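You operate a simulated robot arm through the tools that you are given. There is no shell and no other tool. Be economical: measure what you need, move in short steps, check, and stop when the job is done.

You are at the controls of a simulated robot arm. One attempt, no reset.

## Task
Eject the grey disc from its mould and measure it in the gauge.
Fine: Switch the gauge on and close its yellow slide block on the disc; leave the lever down, the mould in its block and the other discs where they are.

Only the result counts: the job must be done as asked and must still hold three seconds after the hand-in. Knocking over, shifting, dropping, spilling or breaking anything else fails it.

## Robot
A 7-joint arm with a two-finger parallel gripper, fixed in place. Base frame: the origin is at the foot of the arm, x ahead of it, y to its left, z up; the work surface is at about z = 0. Lengths are in mm, angles in rad, forces in N, time in s.
With the tool pointing down near the work surface it reaches from about 240 to 620 mm from the base axis. Its first joint turns from -1.152 to 1.152 rad. Payload 2.6 kg.
The TCP is the grasp point between the finger pads, 30 mm short of the fingertips. In the tool frame z runs along the fingers and y along their closing line. Largest opening 94 mm; finger width 28, thickness 10; the body of the gripper, 50 by 96 mm, starts 55 mm behind the TCP.
Orientation is that of the tool frame in the base frame, as a unit quaternion [w, x, y, z]. With the fingers straight down and closing along the base's y, the tool's x points along the base's -x, its y along +y and its z along -z.

## Interface
- The arm moves only by the tool move_arm. Its argument "series" is a list of rows, each an object of numbers (a shift or turn left out is 0, a gripper value left out holds the last): "dx", "dy", "dz": the shift along the tool's x, y, z in mm; "rx", "ry", "rz": the turn, a rotation vector about the tool's x, y, z in rad. In form: [{"dx": .., "dy": .., "dz": .., "rx": .., "ry": .., "rz": ..}, ...]. A call has 1 to 20 rows; each row is the pose to reach, as a shift and turn from the pose commanded when the call began, along the tool's axes at that moment. "claw" is the finger opening in mm, from 0 to 94, set as the call begins (left out, the last holds). Each row takes 0.2 s and may step no farther than 50 mm and 0.15 rad from the row before; otherwise, or with a gripper value out of range, the whole call is refused. Where a pose cannot be reached the arm comes as near as it can. A force on the tool above 80 N (or 10 N above the force at the start of the call, whichever is more), or a blocked arm, ends the call early, and 0.2 s more pass. The fingers move at their own pace (about 72 mm/s each) and stop on an object; they squeeze with about 39 N. The grip force told is the motor's: it shows also when the fingers shut on nothing. Time passes only in rows, and 0.2 s behind the last, so rows that repeat a pose let the fingers close. It gives the time, the measured TCP pose, the force on the tool (base axes), the opening and the grip force at its end, in the units of the frame above (readings bear some noise).
- Cameras (640 x 400 px; columns grow to the right, rows downward): "scene" is fixed at [20.1, 415.9, 584.9]; the picture's right is [-0.85, -0.52, 0.00], its down [-0.25, 0.42, -0.87] and it looks along [0.45, -0.75, -0.49] (base axes); focal length 321 px, centre (320, 200). "wrist" rides on the gripper at [76, 14, -103] in the tool frame; the picture's right is [-0.18, 0.98, 0.00], its down [-0.75, -0.14, -0.64] and it looks along [-0.63, -0.12, 0.77] (tool axes); focal length 243 px, centre (320, 200).
- capture(camera): a new picture of that camera. It takes no simulated time.
- probe_pixels(camera, pixels): for up to 12 pixels [column, row] of the newest picture of that camera ("zoom" is the newest enlarged one), the place [x, y, z] in the base frame of the surface seen there, good to about 2 mm, but the place of the scene camera against the robot may be out by one fixed shift of up to 25 mm in any direction. It takes no simulated time.
- inspect(camera, box): a new picture of the part [left, top, right, bottom] of that camera's present view, enlarged. It takes no simulated time.
- finish_job(): hands the job in; it is judged then, once.

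Go step by step. Measure first, check grasps and placings, and put right what went wrong. The budget is 80 turns and 34 pictures, counting those below and the enlarged ones. Unless the task says otherwise, let go and move clear before handing in, and close with one line.

The tools are called after ">>>" as name(argument=value, ...) on one line, values as JSON. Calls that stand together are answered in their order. move_arm: Moves the arm, as the interface text tells. Its arguments: {"type":"object","properties":{"series":{"type":"array"},"claw":{"type":"number"}},"required":["series"]} The other tools are called the same way: capture (camera) takes a picture; probe_pixels (camera, pixels) gives the place of the surface under pixels of a picture; inspect (camera, box) takes an enlarged picture of a part of a camera's view; finish_job () hands the job in.

At the start:

```text
time_s: 0.0
eef_pos: [331.0, -142.8, 389.7]
orientation: [0.0, -0.001, 1.0, 0.0]
ft_force: [-0.3, -0.3, 0.7]
width: 94.0
finger_force: 0.1
```

scene: 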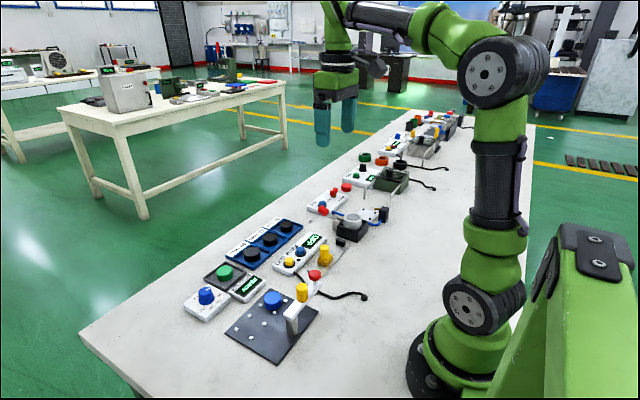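
wrist: 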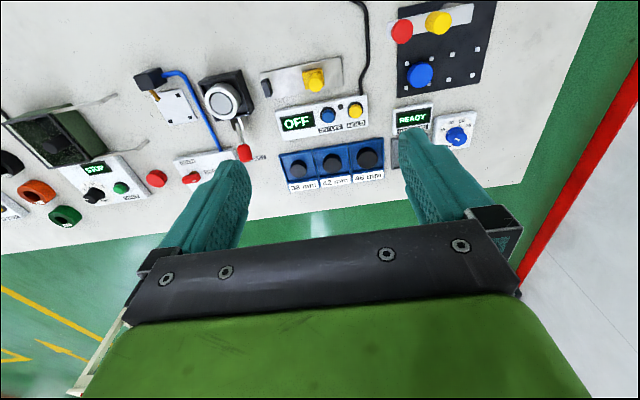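

The wrist view shows a grey disc in a black mould block near (222,98), a lever with a red knob near (243,152), an "OFF" gauge panel near (322,118) and a yellow slide near (314,80). I'll enlarge these areas before moving.

>>> inspect(camera="wrist", box=[120, 40, 400, 215])

>>> inspect(camera="scene", box=[180, 160, 420, 310])

```text
2.29 times, centred on (260, 128) of wrist
```

zoom: 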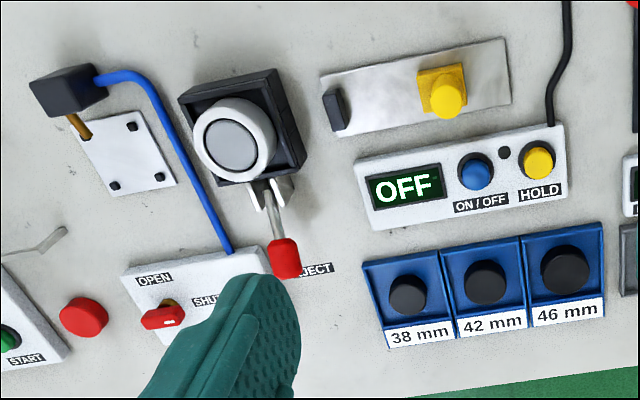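

```text
2.67 times, centred on (300, 235) of scene
```

zoom: 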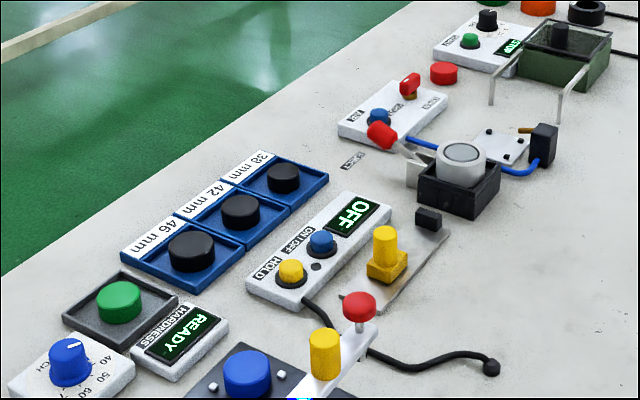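

The close-ups show the mould ring and disc with the EJECT lever, the gauge with a fixed black jaw and a yellow slide, and the ON/OFF button in blue. I'll probe these places in a fresh wrist view.

>>> capture(camera="wrist")

>>> probe_pixels(camera="wrist", pixels=[[221, 104], [209, 104], [243, 152], [238, 135], [265, 88], [315, 83], [310, 74], [327, 115], [356, 110], [340, 70], [222, 80], [190, 180]])

```text
29 pictures are left
```

wrist: 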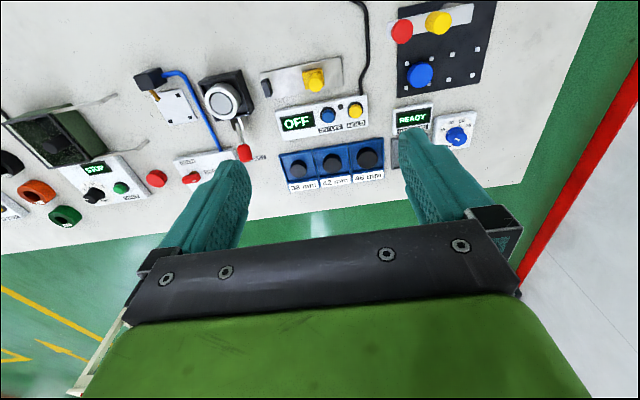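

```text
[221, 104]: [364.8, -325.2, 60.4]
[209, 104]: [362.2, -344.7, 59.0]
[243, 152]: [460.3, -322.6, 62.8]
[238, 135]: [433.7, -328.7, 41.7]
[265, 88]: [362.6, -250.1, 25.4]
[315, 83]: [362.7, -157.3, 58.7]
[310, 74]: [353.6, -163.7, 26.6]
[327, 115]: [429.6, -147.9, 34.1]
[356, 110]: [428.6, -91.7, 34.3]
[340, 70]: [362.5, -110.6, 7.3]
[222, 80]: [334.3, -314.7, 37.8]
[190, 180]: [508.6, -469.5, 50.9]
```

The mould centre is near (365,-325) with its top at z≈60, the lever knob is at (460,-323,63) and the yellow slide knob at (363,-157,59). I'll move closer to the mould for a better look.

>>> move_arm(series=[{"dx": 8, "dy": -37, "dz": 22}, {"dx": 16, "dy": -74, "dz": 45}, {"dx": 24, "dy": -111, "dz": 68}, {"dx": 31, "dy": -147, "dz": 90}, {"dx": 31, "dy": -147, "dz": 90}])

>>> inspect(camera="wrist", box=[160, 0, 480, 200])

```text
time_s: 1.2
eef_pos: [300.0, -290.0, 296.3]
orientation: [0.0, 0.0, 1.0, 0.0]
ft_force: [-0.3, -0.1, -0.4]
width: 94.1
finger_force: 0.0
```

```text
2.00 times, centred on (320, 100) of wrist
```

zoom: 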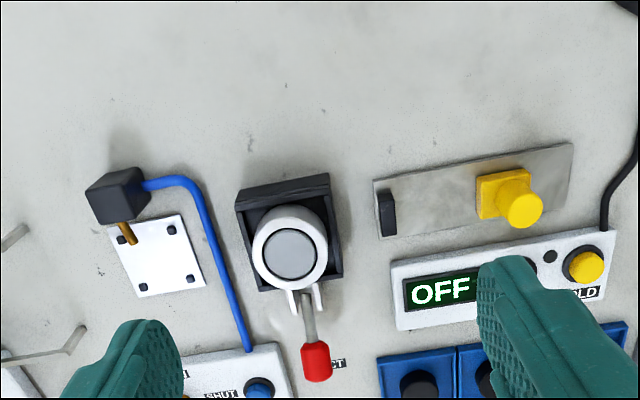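

>>> probe_pixels(camera="zoom", pixels=[[293, 255], [272, 255], [314, 255], [258, 250], [325, 250], [290, 212], [320, 200], [316, 355], [308, 320], [385, 215], [521, 208], [490, 195]])

>>> probe_pixels(camera="zoom", pixels=[[293, 232], [293, 277], [293, 286], [293, 298], [318, 298], [316, 378], [380, 198], [380, 235], [392, 190], [392, 230], [450, 200], [555, 180]])

>>> inspect(camera="scene", box=[310, 195, 406, 255])

```text
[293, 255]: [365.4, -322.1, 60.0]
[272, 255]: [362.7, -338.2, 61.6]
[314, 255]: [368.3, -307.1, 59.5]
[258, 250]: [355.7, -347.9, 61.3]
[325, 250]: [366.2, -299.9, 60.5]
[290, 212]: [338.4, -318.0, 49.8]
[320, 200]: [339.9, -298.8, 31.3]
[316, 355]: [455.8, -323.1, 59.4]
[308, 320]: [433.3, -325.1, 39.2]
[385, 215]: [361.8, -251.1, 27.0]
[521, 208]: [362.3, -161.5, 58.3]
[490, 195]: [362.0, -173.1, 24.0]
```

```text
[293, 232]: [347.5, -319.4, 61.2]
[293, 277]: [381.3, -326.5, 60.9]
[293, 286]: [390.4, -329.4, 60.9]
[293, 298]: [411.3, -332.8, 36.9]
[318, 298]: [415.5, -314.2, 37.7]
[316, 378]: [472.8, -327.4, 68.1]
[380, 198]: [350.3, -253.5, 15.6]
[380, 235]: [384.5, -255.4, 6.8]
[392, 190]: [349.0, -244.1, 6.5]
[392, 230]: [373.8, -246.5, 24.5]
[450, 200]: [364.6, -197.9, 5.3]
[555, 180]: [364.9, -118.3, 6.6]
```

```text
6.67 times, centred on (358, 225) of scene
```

zoom: 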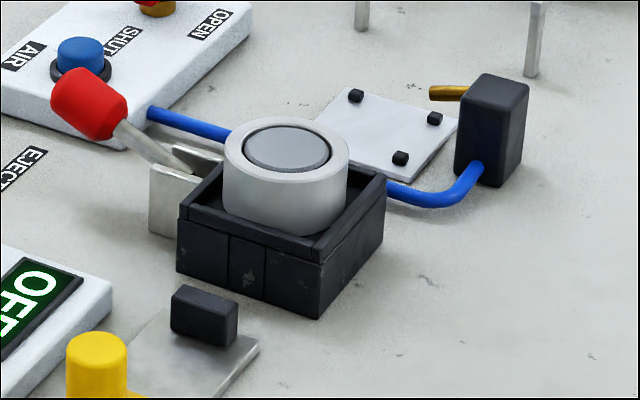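

The lever (knob at about (463,-324,62), pivot near x≈412) stands up, and the disc at (366,-323) sits flush in the mould ring. I'll close the fingers and go above the lever knob.

>>> move_arm(series=[{"dx": -27, "dy": -6, "dz": 31}, {"dx": -54, "dy": -12, "dz": 62}, {"dx": -81, "dy": -17, "dz": 93}, {"dx": -108, "dy": -23, "dz": 124}, {"dx": -135, "dy": -29, "dz": 150}, {"dx": -162, "dy": -34, "dz": 175}, {"dx": -162, "dy": -34, "dz": 175}], claw=0)

>>> inspect(camera="scene", box=[280, 165, 408, 245])

>>> capture(camera="wrist")

```text
time_s: 2.8
eef_pos: [464.7, -324.0, 124.0]
orientation: [0.0, -0.001, 1.0, 0.0]
ft_force: [0.4, 0.0, -0.5]
width: 0.3
finger_force: 33.0
```

```text
5.00 times, centred on (344, 205) of scene
```

zoom: 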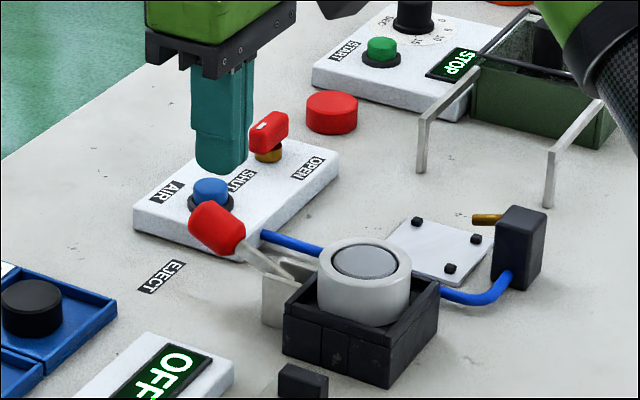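

```text
25 pictures are left
```

wrist: 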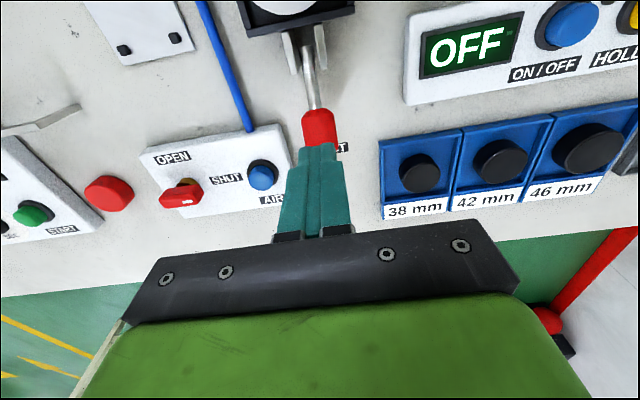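

The closed fingers stand right over the red knob in line with the lever. I'll press down to start with and watch the force.

>>> move_arm(series=[{"dz": 10}, {"dz": 20}, {"dz": 28}, {"dz": 34}, {"dz": 40}, {"dz": 46}, {"dz": 52}, {"dz": 56}, {"dz": 60}])

>>> inspect(camera="scene", box=[280, 165, 408, 245])

```text
time_s: 4.8
eef_pos: [464.7, -324.8, 69.2]
orientation: [0.003, 0.001, 1.0, -0.002]
ft_force: [-5.7, 3.8, 25.6]
width: 0.0
finger_force: 33.0
```

```text
5.00 times, centred on (344, 205) of scene
```

zoom: 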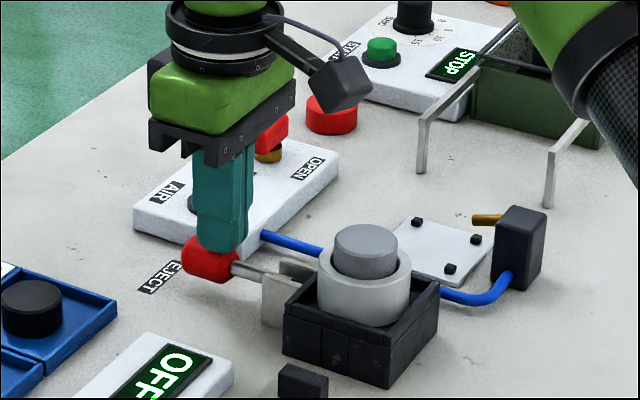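

The disc has risen about 13 mm out of the mould with the lever nearly level. I'll press on towards the stop.

>>> move_arm(series=[{"dz": 3}, {"dz": 6}, {"dz": 9}, {"dz": 12}, {"dz": 15}, {"dz": 18}])

>>> inspect(camera="scene", box=[280, 165, 408, 245])

```text
time_s: 5.7
eef_pos: [466.7, -325.4, 67.1]
orientation: [0.008, 0.002, 1.0, -0.005]
ft_force: [-2.4, 0.7, 10.8]
width: 0.0
finger_force: 33.3
stopped in row 4: the force on the tool passed its limit (the readings are from after the stop); the commanded pose is now the measured one
```

```text
5.00 times, centred on (344, 205) of scene
```

zoom: 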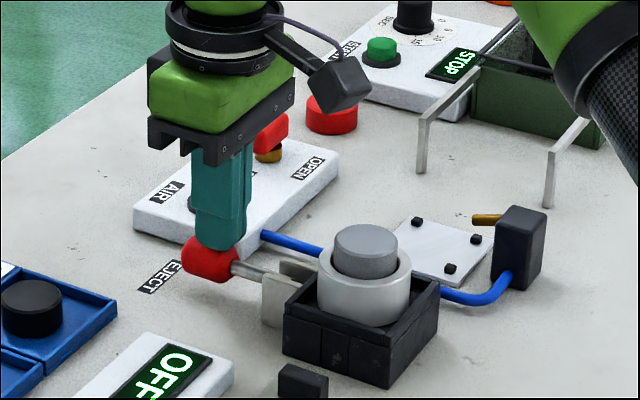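

The force rose past 80 N with no further lever travel, so that is the stop. I'll lift off and check that the lever stays down.

>>> move_arm(series=[{"dz": -15}, {"dz": -50}, {"dz": -95}, {"dz": -135}, {"dz": -135}])

>>> inspect(camera="scene", box=[280, 165, 408, 245])

```text
time_s: 6.9
eef_pos: [461.5, -325.6, 203.6]
orientation: [0.007, 0.001, 1.0, -0.003]
ft_force: [0.4, 0.3, 0.1]
width: 0.0
finger_force: 33.1
```

```text
5.00 times, centred on (344, 205) of scene
```

zoom: 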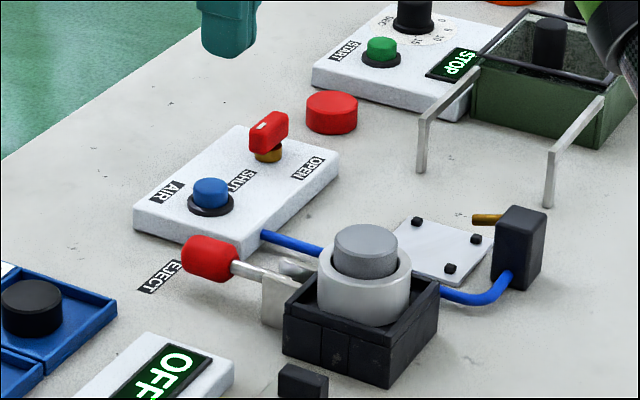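

The lever stays down and the disc stands proud of the mould. I'll go above the disc and turn the tool a quarter so that the fingers close along x, which leaves the gauge's y-gap free at placing.

>>> move_arm(series=[{"dx": 9, "rz": 0.143}, {"dx": 18, "rz": 0.286}, {"dx": 27, "rz": 0.428}, {"dx": 36, "rz": 0.571}, {"dx": 45, "rz": 0.714}, {"dx": 54, "dy": 1, "rz": 0.857}, {"dx": 63, "dy": 1, "rz": 1.0}, {"dx": 72, "dy": 2, "rz": 1.142}, {"dx": 81, "dy": 2, "rz": 1.285}, {"dx": 90, "dy": 2, "rz": 1.428}, {"dx": 96, "dy": 2, "rz": 1.571}, {"dx": 96, "dy": 2, "rz": 1.571}], claw=64)

>>> capture(camera="wrist")

```text
time_s: 9.5
eef_pos: [367.9, -321.3, 199.9]
orientation: [0.007, 0.709, 0.705, 0.002]
ft_force: [-0.2, -1.0, 0.3]
width: 63.9
finger_force: 0.1
```

```text
21 pictures are left
```

wrist: 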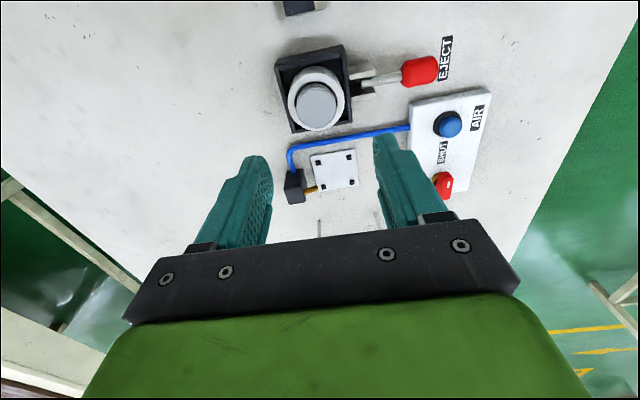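

>>> probe_pixels(camera="wrist", pixels=[[316, 102], [300, 102], [333, 102], [316, 88], [316, 116], [305, 92], [328, 112], [292, 100], [343, 104], [316, 72], [420, 70], [410, 70]])

>>> inspect(camera="wrist", box=[256, 30, 384, 110])

```text
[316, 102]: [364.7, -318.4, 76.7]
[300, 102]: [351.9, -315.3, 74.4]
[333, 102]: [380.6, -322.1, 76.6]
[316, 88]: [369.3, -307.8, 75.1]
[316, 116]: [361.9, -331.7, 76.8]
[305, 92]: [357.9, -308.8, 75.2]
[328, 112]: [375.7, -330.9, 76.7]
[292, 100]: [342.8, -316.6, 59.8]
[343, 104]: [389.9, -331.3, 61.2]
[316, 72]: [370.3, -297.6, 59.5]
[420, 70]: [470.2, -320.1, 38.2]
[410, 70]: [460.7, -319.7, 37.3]
```

```text
5.00 times, centred on (320, 70) of wrist
```

zoom: 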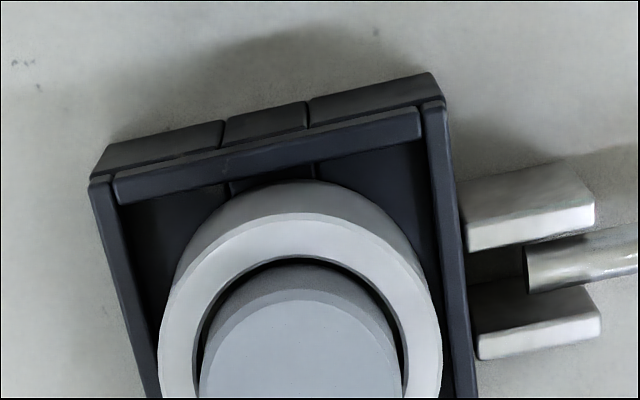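

The disc top is at z≈76, centred near (366,-323), about 16 mm proud of the ring at z≈60. I'll straighten the small tilt and go down so that the fingertips are a few mm above the mould.

>>> move_arm(series=[{"dx": -2, "dy": -2, "dz": 30, "rx": 0.013, "ry": 0.007, "rz": -0.006}, {"dx": -2, "dy": -2, "dz": 60, "rx": 0.013, "ry": 0.007, "rz": -0.006}, {"dx": -2, "dy": -2, "dz": 85, "rx": 0.013, "ry": 0.007, "rz": -0.006}, {"dx": -2, "dy": -2, "dz": 98, "rx": 0.013, "ry": 0.007, "rz": -0.006}, {"dx": -2, "dy": -2, "dz": 98, "rx": 0.013, "ry": 0.007, "rz": -0.006}])

>>> capture(camera="wrist")

```text
time_s: 10.7
eef_pos: [365.8, -323.0, 103.8]
orientation: [0.002, 0.707, 0.708, 0.001]
ft_force: [-1.0, -0.4, -0.9]
width: 64.0
finger_force: 0.1
```

```text
19 pictures are left
```

wrist: 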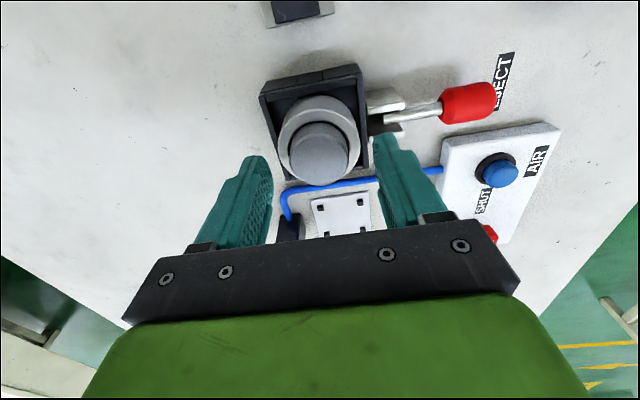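

The disc is centred between the fingers and level with the tips. I'll go down another 9 mm and close.

>>> move_arm(series=[{"dz": 5}, {"dz": 9.5}, {"dz": 9.5}])

>>> move_arm(series=[{"dz": 0}, {"dz": 0}, {"dz": 0}], claw=20)

>>> inspect(camera="scene", box=[280, 145, 408, 225])

```text
time_s: 11.5
eef_pos: [368.8, -324.6, 94.8]
orientation: [0.0, 0.707, 0.707, 0.0]
ft_force: [-0.3, -0.1, 0.1]
width: 63.8
finger_force: 0.0
```

```text
time_s: 12.3
eef_pos: [369.0, -324.5, 94.1]
orientation: [0.001, 0.706, 0.708, 0.0]
ft_force: [-0.3, 0.6, -0.4]
width: 35.4
finger_force: 39.2
```

```text
5.00 times, centred on (344, 185) of scene
```

zoom: 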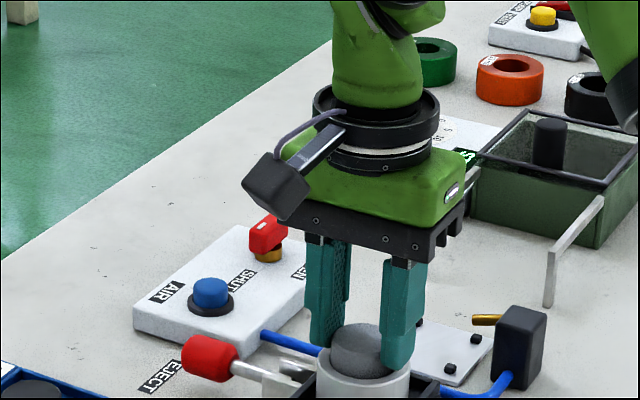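

The disc is gripped (opening 35.4 mm, 39 N). I'll lift it straight up and check.

>>> move_arm(series=[{"dz": -5}, {"dz": -15}, {"dz": -35}, {"dz": -60}, {"dz": -85}, {"dz": -85}])

>>> inspect(camera="scene", box=[270, 145, 430, 245])

```text
time_s: 13.7
eef_pos: [368.5, -322.6, 180.2]
orientation: [0.001, 0.706, 0.708, 0.0]
ft_force: [1.3, 0.1, 0.4]
width: 19.9
finger_force: 0.1
```

```text
4.00 times, centred on (350, 195) of scene
```

zoom: 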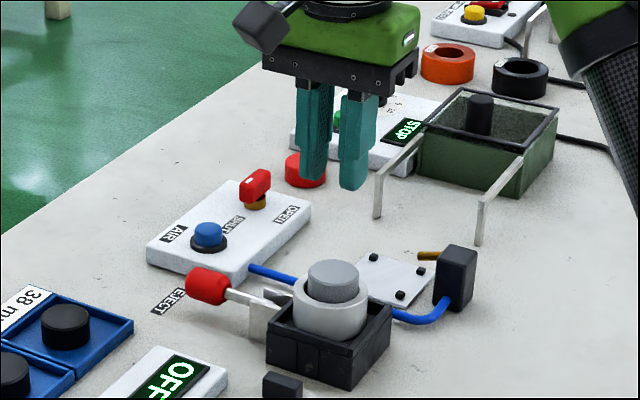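

The opening fell to 19.9 mm, so the disc slipped out and still stands in the mould. I'll take a close look at its height and seat.

>>> inspect(camera="wrist", box=[240, 30, 432, 150])

>>> probe_pixels(camera="zoom", pixels=[[250, 260], [200, 260], [310, 260], [250, 210], [250, 300], [180, 240], [330, 240], [250, 170], [260, 190], [300, 220], [540, 140], [480, 150]])

>>> inspect(camera="scene", box=[310, 195, 406, 255])

```text
3.33 times, centred on (336, 90) of wrist
```

zoom: 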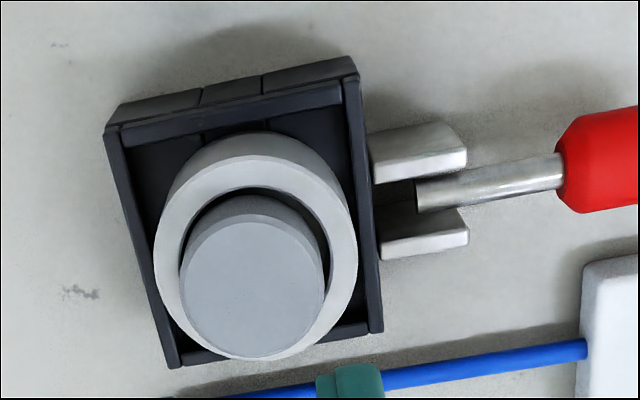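

```text
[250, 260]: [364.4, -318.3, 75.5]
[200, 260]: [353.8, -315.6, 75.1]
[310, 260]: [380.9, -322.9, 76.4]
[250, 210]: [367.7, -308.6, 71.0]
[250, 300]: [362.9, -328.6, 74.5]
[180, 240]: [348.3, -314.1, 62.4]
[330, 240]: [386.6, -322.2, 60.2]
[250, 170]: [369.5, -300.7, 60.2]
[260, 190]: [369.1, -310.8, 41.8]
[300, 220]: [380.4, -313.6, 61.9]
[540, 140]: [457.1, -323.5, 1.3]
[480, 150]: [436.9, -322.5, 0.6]
```

```text
6.67 times, centred on (358, 225) of scene
```

zoom: 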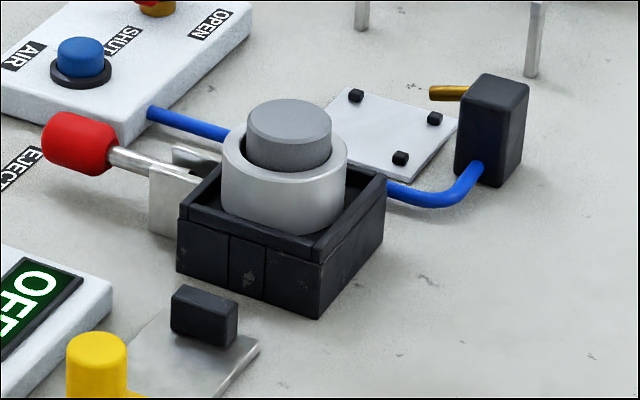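

The disc is back in place, with its top still at z≈76 and slack in the ring, and my grip was about 3 mm off centre in x (369 against 365.5). I'll retry centred, a little lower and with a slow lift.

>>> move_arm(series=[{"dx": -2, "dy": -3, "dz": 20}, {"dx": -2, "dy": -3, "dz": 50}, {"dx": -2, "dy": -3, "dz": 76}, {"dx": -2, "dy": -3, "dz": 84}, {"dx": -2, "dy": -3, "dz": 87}, {"dx": -2, "dy": -3, "dz": 87}], claw=60)

>>> inspect(camera="wrist", box=[220, 80, 412, 200])

```text
time_s: 15.1
eef_pos: [364.0, -327.2, 90.7]
orientation: [0.001, 0.706, 0.708, 0.0]
ft_force: [-0.1, 0.1, 0.3]
width: 59.6
finger_force: 0.0
```

```text
3.33 times, centred on (316, 140) of wrist
```

zoom: 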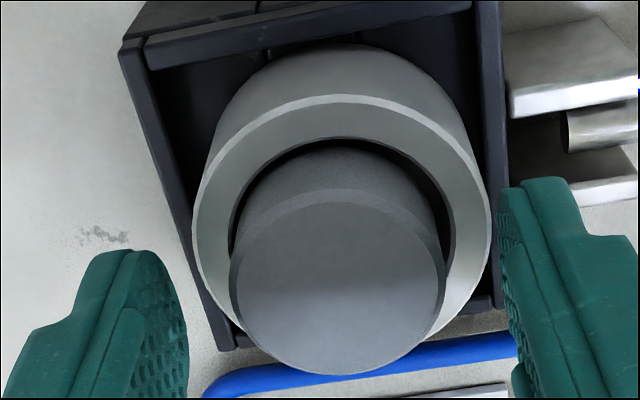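

The fingers look centred in x, but they may sit too far in -y relative to the disc. I'll probe the fingertips and the disc edges directly.

>>> probe_pixels(camera="zoom", pixels=[[120, 256], [150, 256], [105, 262], [180, 300], [545, 182], [515, 195], [505, 200], [505, 250], [338, 285], [338, 195], [338, 365], [238, 285]])

>>> probe_pixels(camera="zoom", pixels=[[438, 285], [200, 230], [485, 220], [340, 100], [120, 330], [60, 380], [185, 360], [520, 330], [250, 230], [420, 330], [250, 330], [420, 235]])

```text
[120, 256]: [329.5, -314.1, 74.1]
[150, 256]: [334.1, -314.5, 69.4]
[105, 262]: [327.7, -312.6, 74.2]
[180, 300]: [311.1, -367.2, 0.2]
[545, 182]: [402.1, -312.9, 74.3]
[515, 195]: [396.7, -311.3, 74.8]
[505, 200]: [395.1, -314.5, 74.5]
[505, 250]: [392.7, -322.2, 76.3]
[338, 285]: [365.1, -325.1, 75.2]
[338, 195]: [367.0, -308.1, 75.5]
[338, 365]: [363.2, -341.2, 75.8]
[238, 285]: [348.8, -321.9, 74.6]
```

```text
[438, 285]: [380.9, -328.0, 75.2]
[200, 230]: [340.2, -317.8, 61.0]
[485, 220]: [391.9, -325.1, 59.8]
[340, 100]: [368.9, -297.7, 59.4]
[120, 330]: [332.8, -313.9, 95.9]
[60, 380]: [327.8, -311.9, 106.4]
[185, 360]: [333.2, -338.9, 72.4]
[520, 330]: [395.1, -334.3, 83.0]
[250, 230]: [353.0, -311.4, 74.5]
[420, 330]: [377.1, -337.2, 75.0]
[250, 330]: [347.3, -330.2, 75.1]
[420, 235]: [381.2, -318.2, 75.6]
```

The probes put the fingertips at z≈72, higher than the tool reading suggests, so my grip overlapped the disc by only a few mm. The y centre is good. I'll go lower in small steps, watching for contact with the ring.

>>> move_arm(series=[{"dz": 3, "dy": 1, "dx": 1}, {"dz": 5, "dy": 1, "dx": 1}, {"dz": 5, "dy": 1, "dx": 1}])

>>> inspect(camera="scene", box=[310, 175, 406, 235])

```text
time_s: 15.9
eef_pos: [364.2, -326.2, 85.6]
orientation: [0.001, 0.707, 0.708, 0.0]
ft_force: [-0.7, 0.3, -0.1]
width: 59.9
finger_force: 0.0
```

```text
6.67 times, centred on (358, 205) of scene
```

zoom: 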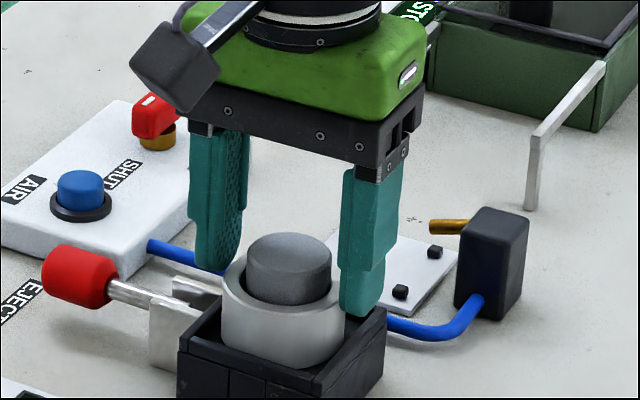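

>>> probe_pixels(camera="zoom", pixels=[[357, 308], [357, 300], [370, 305], [348, 300], [215, 264], [205, 262], [230, 262], [290, 250], [290, 317], [338, 290], [230, 285], [357, 270]])

```text
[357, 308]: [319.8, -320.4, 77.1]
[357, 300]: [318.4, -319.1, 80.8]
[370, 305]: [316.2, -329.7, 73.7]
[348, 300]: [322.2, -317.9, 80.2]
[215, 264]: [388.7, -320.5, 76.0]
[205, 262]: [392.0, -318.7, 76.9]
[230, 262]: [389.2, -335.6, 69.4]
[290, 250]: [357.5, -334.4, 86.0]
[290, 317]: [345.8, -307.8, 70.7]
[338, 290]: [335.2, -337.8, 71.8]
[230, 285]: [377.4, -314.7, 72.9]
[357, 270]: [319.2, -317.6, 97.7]
```

The scene probes (shift about +11 in z) show rounded fingertips whose lowest point is now below the ring top. I'll rise to about 1.5 mm above the ring, then close fully and lift slowly with checks.

>>> move_arm(series=[{"dz": -6, "dx": 1, "dy": 1}, {"dz": -6, "dx": 1, "dy": 1}, {"dz": -6, "dx": 1, "dy": 1}])

>>> move_arm(series=[{"dz": 0}, {"dz": 0}, {"dz": 0}, {"dz": 0}, {"dz": 0}], claw=0)

>>> move_arm(series=[{"dz": -1}, {"dz": -2}, {"dz": -3}, {"dz": -4}, {"dz": -5}, {"dz": -5}])

>>> inspect(camera="scene", box=[310, 175, 406, 235])

```text
time_s: 16.7
eef_pos: [364.7, -325.5, 91.5]
orientation: [0.0, 0.706, 0.708, 0.001]
ft_force: [0.4, 0.1, 0.0]
width: 59.9
finger_force: 0.0
```

```text
time_s: 17.9
eef_pos: [364.9, -325.2, 90.7]
orientation: [0.0, 0.706, 0.708, 0.0]
ft_force: [0.1, -0.3, 0.1]
width: 36.2
finger_force: 38.9
```

```text
time_s: 19.3
eef_pos: [366.8, -325.8, 96.7]
orientation: [0.002, 0.706, 0.708, 0.0]
ft_force: [-0.2, 0.4, 0.5]
width: 36.1
finger_force: 38.3
```

```text
6.67 times, centred on (358, 205) of scene
```

zoom: 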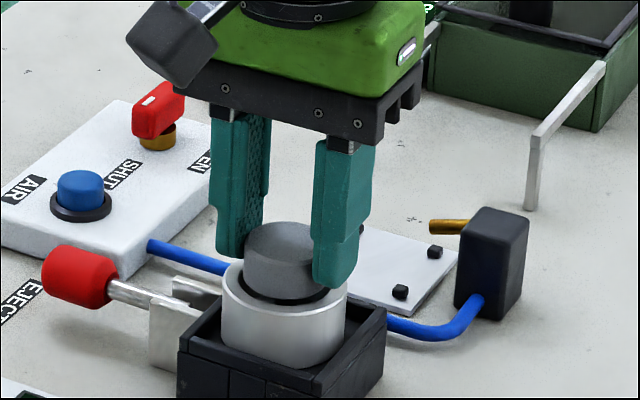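

The disc rises with the fingers this time (opening steady at 36.1 mm). I'll keep lifting gently.

>>> move_arm(series=[{"dz": -3}, {"dz": -7}, {"dz": -12}, {"dz": -19}, {"dz": -28}, {"dz": -38}, {"dz": -48}, {"dz": -56}, {"dz": -60}, {"dz": -60}])

>>> inspect(camera="scene", box=[290, 155, 418, 235])

```text
time_s: 21.5
eef_pos: [366.4, -325.0, 155.8]
orientation: [0.0, 0.706, 0.708, 0.0]
ft_force: [0.4, 0.0, -0.4]
width: 36.3
finger_force: 38.8
```

```text
5.00 times, centred on (354, 195) of scene
```

zoom: 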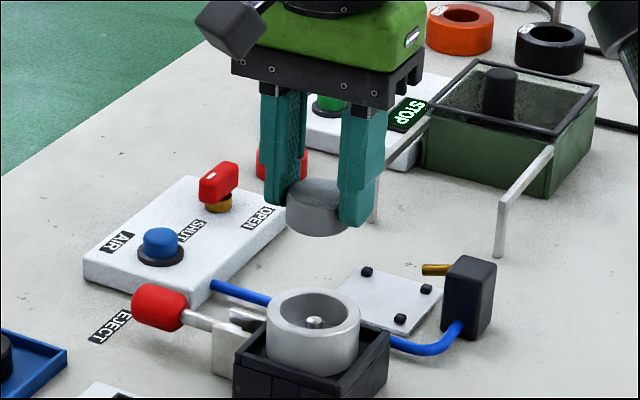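

The disc is held well, the mould stays empty in its block and the lever is down. I'll measure the disc's height against the grip.

>>> probe_pixels(camera="zoom", pixels=[[315, 212], [315, 206], [315, 233], [315, 230], [325, 234], [355, 222], [355, 210], [315, 190], [315, 330], [300, 360], [272, 195], [285, 200]])

>>> capture(camera="wrist")

```text
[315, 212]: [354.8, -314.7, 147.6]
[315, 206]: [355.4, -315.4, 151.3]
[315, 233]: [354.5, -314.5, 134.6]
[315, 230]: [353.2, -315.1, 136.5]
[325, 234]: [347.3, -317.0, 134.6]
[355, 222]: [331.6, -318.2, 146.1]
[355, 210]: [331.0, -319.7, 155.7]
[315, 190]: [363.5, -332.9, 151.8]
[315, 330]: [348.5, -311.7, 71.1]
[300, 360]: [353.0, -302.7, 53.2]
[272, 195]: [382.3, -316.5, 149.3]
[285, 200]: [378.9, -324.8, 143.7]
```

```text
10 pictures are left
```

wrist: 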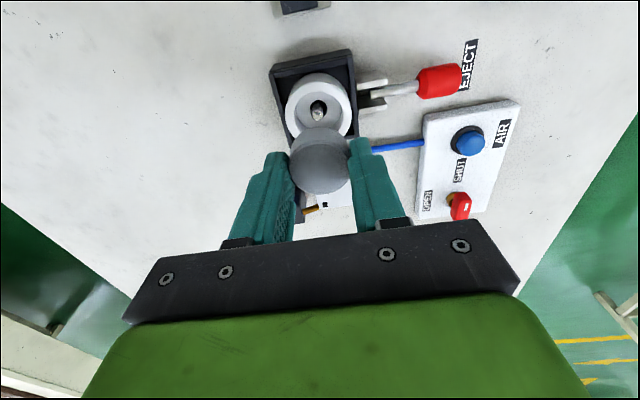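

The disc is about 17.5 mm tall, with its bottom about 32.5 mm below the TCP. I'll carry it over the gauge between the black jaw and the yellow slide.

>>> move_arm(series=[{"dx": 8}, {"dx": 22, "dy": -1}, {"dx": 40, "dy": -2}, {"dx": 58, "dy": -3}, {"dx": 76, "dy": -3.5}, {"dx": 92, "dy": -3.5}, {"dx": 102, "dy": -3.5}, {"dx": 104, "dy": -3.5}, {"dx": 104, "dy": -3.5}])

>>> capture(camera="wrist")

```text
time_s: 23.5
eef_pos: [361.9, -220.4, 158.2]
orientation: [0.001, 0.706, 0.708, 0.0]
ft_force: [0.0, 0.2, -0.1]
width: 36.3
finger_force: 38.9
```

```text
9 pictures are left
```

wrist: 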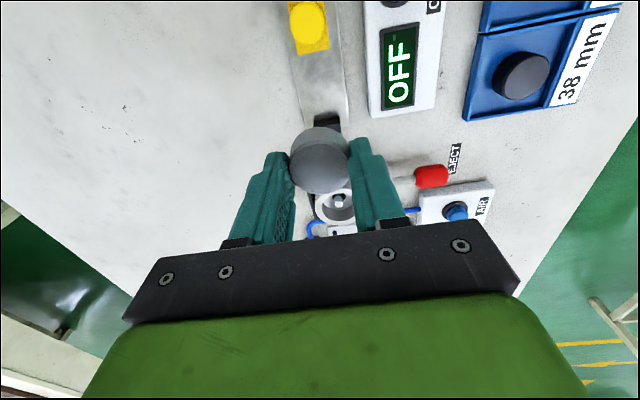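

>>> probe_pixels(camera="wrist", pixels=[[327, 116], [320, 118], [335, 116], [328, 121], [308, 46], [306, 52], [293, 70], [339, 70], [345, 118], [371, 108], [297, 54], [326, 48]])

>>> probe_pixels(camera="wrist", pixels=[[310, 20], [305, 5], [320, 110], [300, 110], [304, 118], [343, 100], [370, 80], [395, 18], [317, 160], [317, 130], [317, 190], [316, 85]])

```text
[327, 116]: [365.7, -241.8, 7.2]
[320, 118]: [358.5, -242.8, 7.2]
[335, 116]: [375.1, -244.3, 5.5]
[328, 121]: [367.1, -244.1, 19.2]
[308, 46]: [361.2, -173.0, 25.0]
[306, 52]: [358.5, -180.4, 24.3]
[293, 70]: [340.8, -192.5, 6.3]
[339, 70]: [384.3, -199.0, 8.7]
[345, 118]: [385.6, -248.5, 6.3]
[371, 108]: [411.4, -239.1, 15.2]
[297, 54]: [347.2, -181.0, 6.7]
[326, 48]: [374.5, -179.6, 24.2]
```

```text
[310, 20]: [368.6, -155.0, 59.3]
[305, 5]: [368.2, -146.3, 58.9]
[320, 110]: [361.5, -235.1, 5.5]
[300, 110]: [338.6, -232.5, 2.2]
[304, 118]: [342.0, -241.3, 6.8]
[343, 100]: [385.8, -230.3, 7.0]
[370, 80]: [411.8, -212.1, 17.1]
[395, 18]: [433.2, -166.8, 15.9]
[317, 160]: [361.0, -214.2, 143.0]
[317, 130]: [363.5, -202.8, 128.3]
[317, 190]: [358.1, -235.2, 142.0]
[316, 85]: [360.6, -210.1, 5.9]
```

The jaw face is at y≈-243.5, the slide face at y≈-181.5 and the plate top at z≈6.3, so the disc is well lined up at (362,-220). I'll go down, slowly near the plate.

>>> move_arm(series=[{"dz": 15}, {"dz": 40}, {"dz": 65}, {"dz": 88}, {"dz": 102}, {"dz": 110}, {"dz": 113}, {"dz": 115}, {"dz": 115}])

>>> inspect(camera="scene", box=[280, 190, 408, 270])

```text
time_s: 25.5
eef_pos: [363.7, -220.8, 42.3]
orientation: [0.001, 0.707, 0.707, 0.0]
ft_force: [-2.9, 2.1, 8.4]
width: 36.1
finger_force: 39.1
```

```text
5.00 times, centred on (344, 230) of scene
```

zoom: 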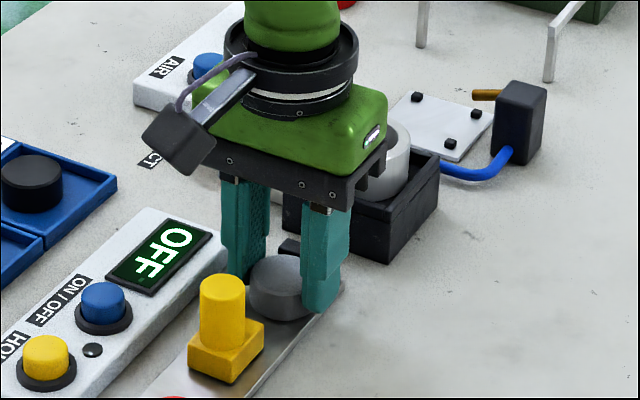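

The force of 8.4 N upwards shows the disc resting on the plate. I'll open just enough and rise straight up.

>>> move_arm(series=[{"dz": 0}, {"dz": 0}, {"dz": 0}], claw=54)

>>> move_arm(series=[{"dz": -10}, {"dz": -35}, {"dz": -75}, {"dz": -110}, {"dz": -110}])

>>> capture(camera="wrist")

>>> probe_pixels(camera="wrist", pixels=[[312, 100], [328, 121], [308, 46], [305, 52], [311, 20], [318, 100], [318, 90], [318, 108], [305, 100], [330, 100]])

```text
time_s: 26.3
eef_pos: [362.4, -221.3, 42.8]
orientation: [0.001, 0.706, 0.709, 0.001]
ft_force: [-0.3, -0.3, 0.1]
width: 53.7
finger_force: 0.1
```

```text
time_s: 27.5
eef_pos: [363.1, -221.2, 152.9]
orientation: [0.0, 0.706, 0.708, 0.001]
ft_force: [-0.9, 0.3, -0.4]
width: 54.0
finger_force: 0.2
```

```text
7 pictures are left
```

wrist: 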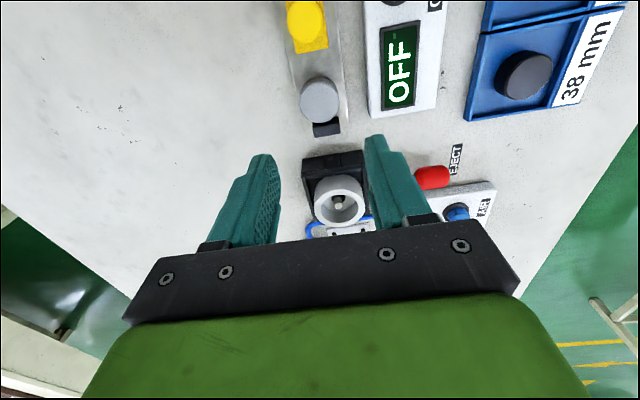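

```text
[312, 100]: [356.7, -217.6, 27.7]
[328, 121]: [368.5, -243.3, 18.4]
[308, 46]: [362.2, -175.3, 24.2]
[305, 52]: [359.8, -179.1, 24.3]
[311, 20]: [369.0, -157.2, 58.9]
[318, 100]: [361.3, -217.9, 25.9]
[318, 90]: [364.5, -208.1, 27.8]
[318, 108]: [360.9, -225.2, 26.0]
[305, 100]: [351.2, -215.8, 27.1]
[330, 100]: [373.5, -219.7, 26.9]
```

The disc lies flat between the jaw and the slide. Next I'll close the fingers and go above the blue ON/OFF button near (430,-148,34).

>>> move_arm(series=[{"dx": 18, "dy": 17}, {"dx": 37, "dy": 34, "dz": 10}, {"dx": 55, "dy": 50, "dz": 25}, {"dx": 73, "dy": 67, "dz": 40}, {"dx": 73, "dy": 67, "dz": 58}, {"dx": 73, "dy": 67, "dz": 58}], claw=0)

>>> inspect(camera="wrist", box=[200, 20, 440, 170])

>>> probe_pixels(camera="zoom", pixels=[[320, 240], [320, 260], [320, 280], [320, 300], [300, 260], [340, 260], [280, 260], [320, 320], [320, 220]])

```text
time_s: 28.9
eef_pos: [429.9, -147.8, 94.4]
orientation: [0.0, 0.706, 0.708, 0.001]
ft_force: [0.2, 0.5, 0.9]
width: 0.0
finger_force: 33.2
```

```text
2.67 times, centred on (320, 95) of wrist
```

zoom: 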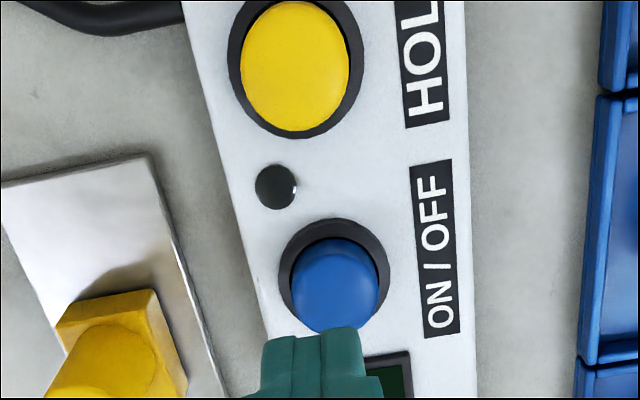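

```text
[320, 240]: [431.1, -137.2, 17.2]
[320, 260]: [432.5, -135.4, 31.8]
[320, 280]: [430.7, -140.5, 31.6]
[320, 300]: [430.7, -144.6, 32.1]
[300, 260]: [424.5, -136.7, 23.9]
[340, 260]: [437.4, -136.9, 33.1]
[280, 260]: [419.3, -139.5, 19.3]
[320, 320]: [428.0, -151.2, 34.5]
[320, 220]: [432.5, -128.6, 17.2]
```

The blue button's centre is near (433,-145) with its top at z≈33. I'll shift 3 mm, press down a few mm past contact and come back up.

>>> move_arm(series=[{"dx": 3, "dy": 3, "dz": 12}, {"dx": 3, "dy": 3, "dz": 24}, {"dx": 3, "dy": 3, "dz": 30}, {"dx": 3, "dy": 3, "dz": 33}, {"dx": 3, "dy": 3, "dz": 36}, {"dx": 3, "dy": 3, "dz": 38}])

>>> move_arm(series=[{"dz": -10}, {"dz": -35}, {"dz": -70}])

>>> inspect(camera="scene", box=[260, 200, 388, 280])

```text
time_s: 30.3
eef_pos: [433.1, -144.4, 57.3]
orientation: [0.001, 0.706, 0.708, 0.001]
ft_force: [-3.7, -0.6, 7.3]
width: 0.1
finger_force: 32.8
```

```text
time_s: 31.1
eef_pos: [430.7, -142.9, 126.7]
orientation: [0.0, 0.706, 0.708, 0.0]
ft_force: [0.3, 0.4, 0.1]
width: 0.0
finger_force: 32.6
```

```text
5.00 times, centred on (324, 240) of scene
```

zoom: 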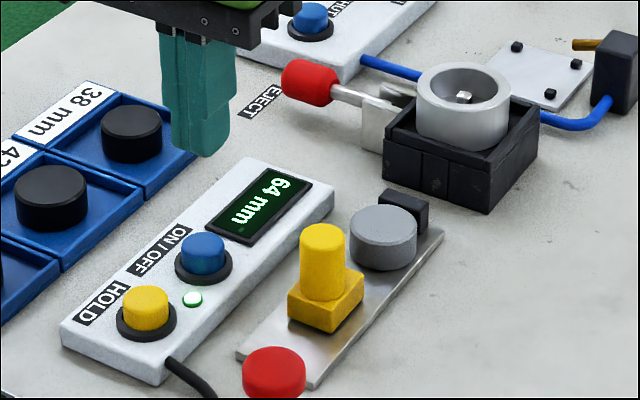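

The display now reads 64 mm, so the gauge is on. I'll go over the yellow slide knob with the fingers open.

>>> move_arm(series=[{"dx": -5, "dy": -20}, {"dx": -10, "dy": -45}, {"dx": -15, "dy": -68}, {"dx": -15, "dy": -68, "dz": 20}, {"dx": -15, "dy": -68, "dz": 20}], claw=50)

>>> inspect(camera="wrist", box=[200, 50, 440, 200])

>>> probe_pixels(camera="zoom", pixels=[[320, 220], [320, 240], [320, 260], [320, 280], [300, 250], [340, 250], [280, 250], [360, 250], [320, 200], [320, 180], [320, 300]])

```text
time_s: 32.3
eef_pos: [362.0, -160.7, 106.6]
orientation: [0.001, 0.706, 0.708, 0.001]
ft_force: [-0.3, 0.2, 0.3]
width: 49.8
finger_force: 0.1
```

```text
2.67 times, centred on (320, 125) of wrist
```

zoom: 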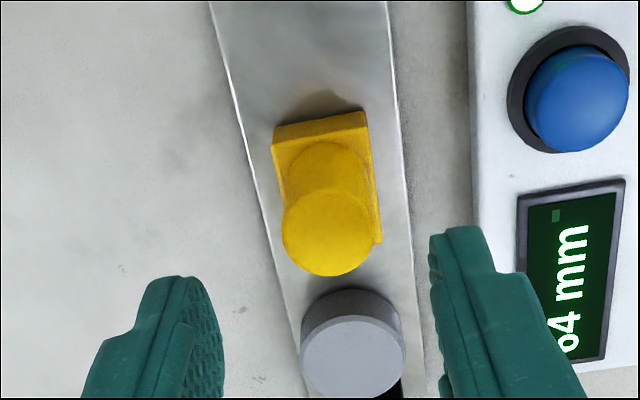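

```text
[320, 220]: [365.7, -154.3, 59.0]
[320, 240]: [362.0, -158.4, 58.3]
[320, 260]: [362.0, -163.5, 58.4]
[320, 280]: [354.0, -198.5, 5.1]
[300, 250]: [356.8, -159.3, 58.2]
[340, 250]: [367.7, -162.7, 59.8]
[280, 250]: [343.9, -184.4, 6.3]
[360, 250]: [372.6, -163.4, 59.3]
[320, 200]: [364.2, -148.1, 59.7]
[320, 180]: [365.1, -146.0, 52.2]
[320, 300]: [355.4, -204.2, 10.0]
```

The knob's centre is near (365,-157) with its top at z≈59. I'll go down around it with the tips at z≈40 (above the disc) and close.

>>> move_arm(series=[{"dx": 3, "dy": 2, "dz": 12}, {"dx": 3, "dy": 2, "dz": 26}, {"dx": 3, "dy": 2, "dz": 37}, {"dx": 3, "dy": 2, "dz": 37}])

>>> move_arm(series=[{"dz": 0}, {"dz": 0}, {"dz": 0}], claw=12)

```text
time_s: 33.3
eef_pos: [363.8, -156.4, 69.8]
orientation: [0.001, 0.707, 0.708, 0.001]
ft_force: [-0.5, -0.3, 0.1]
width: 49.9
finger_force: 0.0
```

```text
time_s: 34.1
eef_pos: [364.5, -156.0, 69.1]
orientation: [0.001, 0.706, 0.708, 0.001]
ft_force: [11.6, -1.1, -7.4]
width: 23.2
finger_force: 45.1
```

The knob is held (23.2 mm). I'll slide it towards -y by 20 mm first.

>>> move_arm(series=[{"dx": -4}, {"dx": -8}, {"dx": -12}, {"dx": -16}, {"dx": -20}, {"dx": -23}, {"dx": -23}])

```text
time_s: 35.7
eef_pos: [365.6, -179.4, 69.4]
orientation: [0.001, 0.707, 0.707, 0.001]
ft_force: [-15.1, 1.5, 30.9]
width: 23.3
finger_force: 44.6
```

>>> move_arm(series=[{"dx": -1.5}, {"dx": -3}, {"dx": -4.5}, {"dx": -6}, {"dx": -6}])

>>> inspect(camera="scene", box=[260, 200, 388, 280])

```text
time_s: 36.9
eef_pos: [364.3, -184.7, 69.1]
orientation: [-0.002, 0.706, 0.708, 0.0]
ft_force: [-23.5, 11.1, 23.8]
width: 23.0
finger_force: 44.2
```

```text
5.00 times, centred on (324, 240) of scene
```

zoom: 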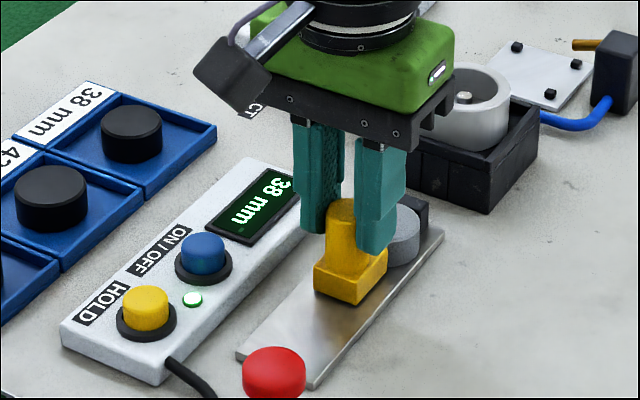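

The display reads 38 mm with 11 N in y, so contact has probably been made. I'll push a little more to be sure that it is closed fully.

>>> move_arm(series=[{"dx": -1}, {"dx": -2}, {"dx": -3}, {"dx": -3}])

>>> inspect(camera="scene", box=[290, 220, 354, 260])

```text
time_s: 37.9
eef_pos: [365.4, -185.0, 68.7]
orientation: [-0.005, 0.707, 0.707, 0.001]
ft_force: [-15.9, 21.8, 5.5]
width: 23.3
finger_force: 45.7
```

```text
10.00 times, centred on (322, 240) of scene
```

zoom: 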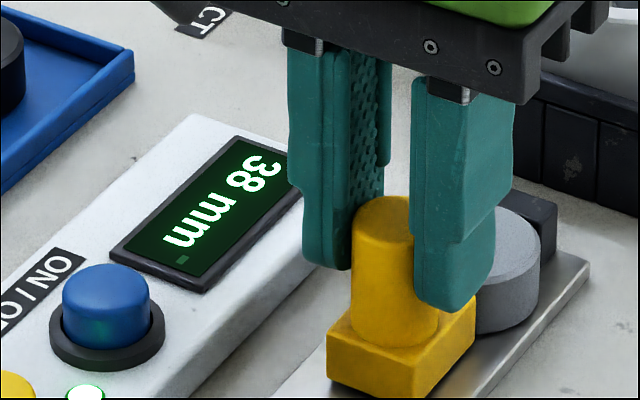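

The reading stays at 38 mm and the push force rose without further motion, so the slide is closed on the disc. I'll let go and rise straight up.

>>> move_arm(series=[{"dx": 2}, {"dx": 2}, {"dx": 2}], claw=48)

>>> move_arm(series=[{"dz": -15}, {"dz": -50}, {"dz": -95}, {"dz": -140}, {"dz": -170}, {"dz": -170}])

>>> inspect(camera="scene", box=[260, 200, 388, 280])

```text
time_s: 38.7
eef_pos: [366.2, -187.0, 69.6]
orientation: [0.0, 0.706, 0.709, 0.0]
ft_force: [-0.8, 0.3, 0.9]
width: 48.0
finger_force: 0.0
```

```text
time_s: 40.1
eef_pos: [367.2, -183.7, 239.8]
orientation: [0.0, 0.705, 0.709, 0.001]
ft_force: [0.4, -0.1, -0.5]
width: 48.2
finger_force: 0.0
```

```text
5.00 times, centred on (324, 240) of scene
```

zoom: 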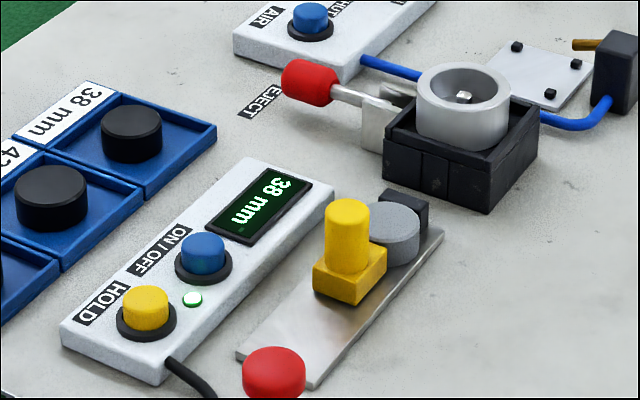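

The gauge is on and reads 38 mm with the slide closed on the disc, the lever is down, the mould is in its block, the black discs near the gauge have not moved and the arm is clear. I'm handing in.

>>> finish_job()

```text
The job is handed in.
```

I ejected the grey disc and closed the gauge's yellow slide block on it; the gauge is on and reads 38 mm, the lever is down, the mould is in its block, and I didn't touch the other discs.
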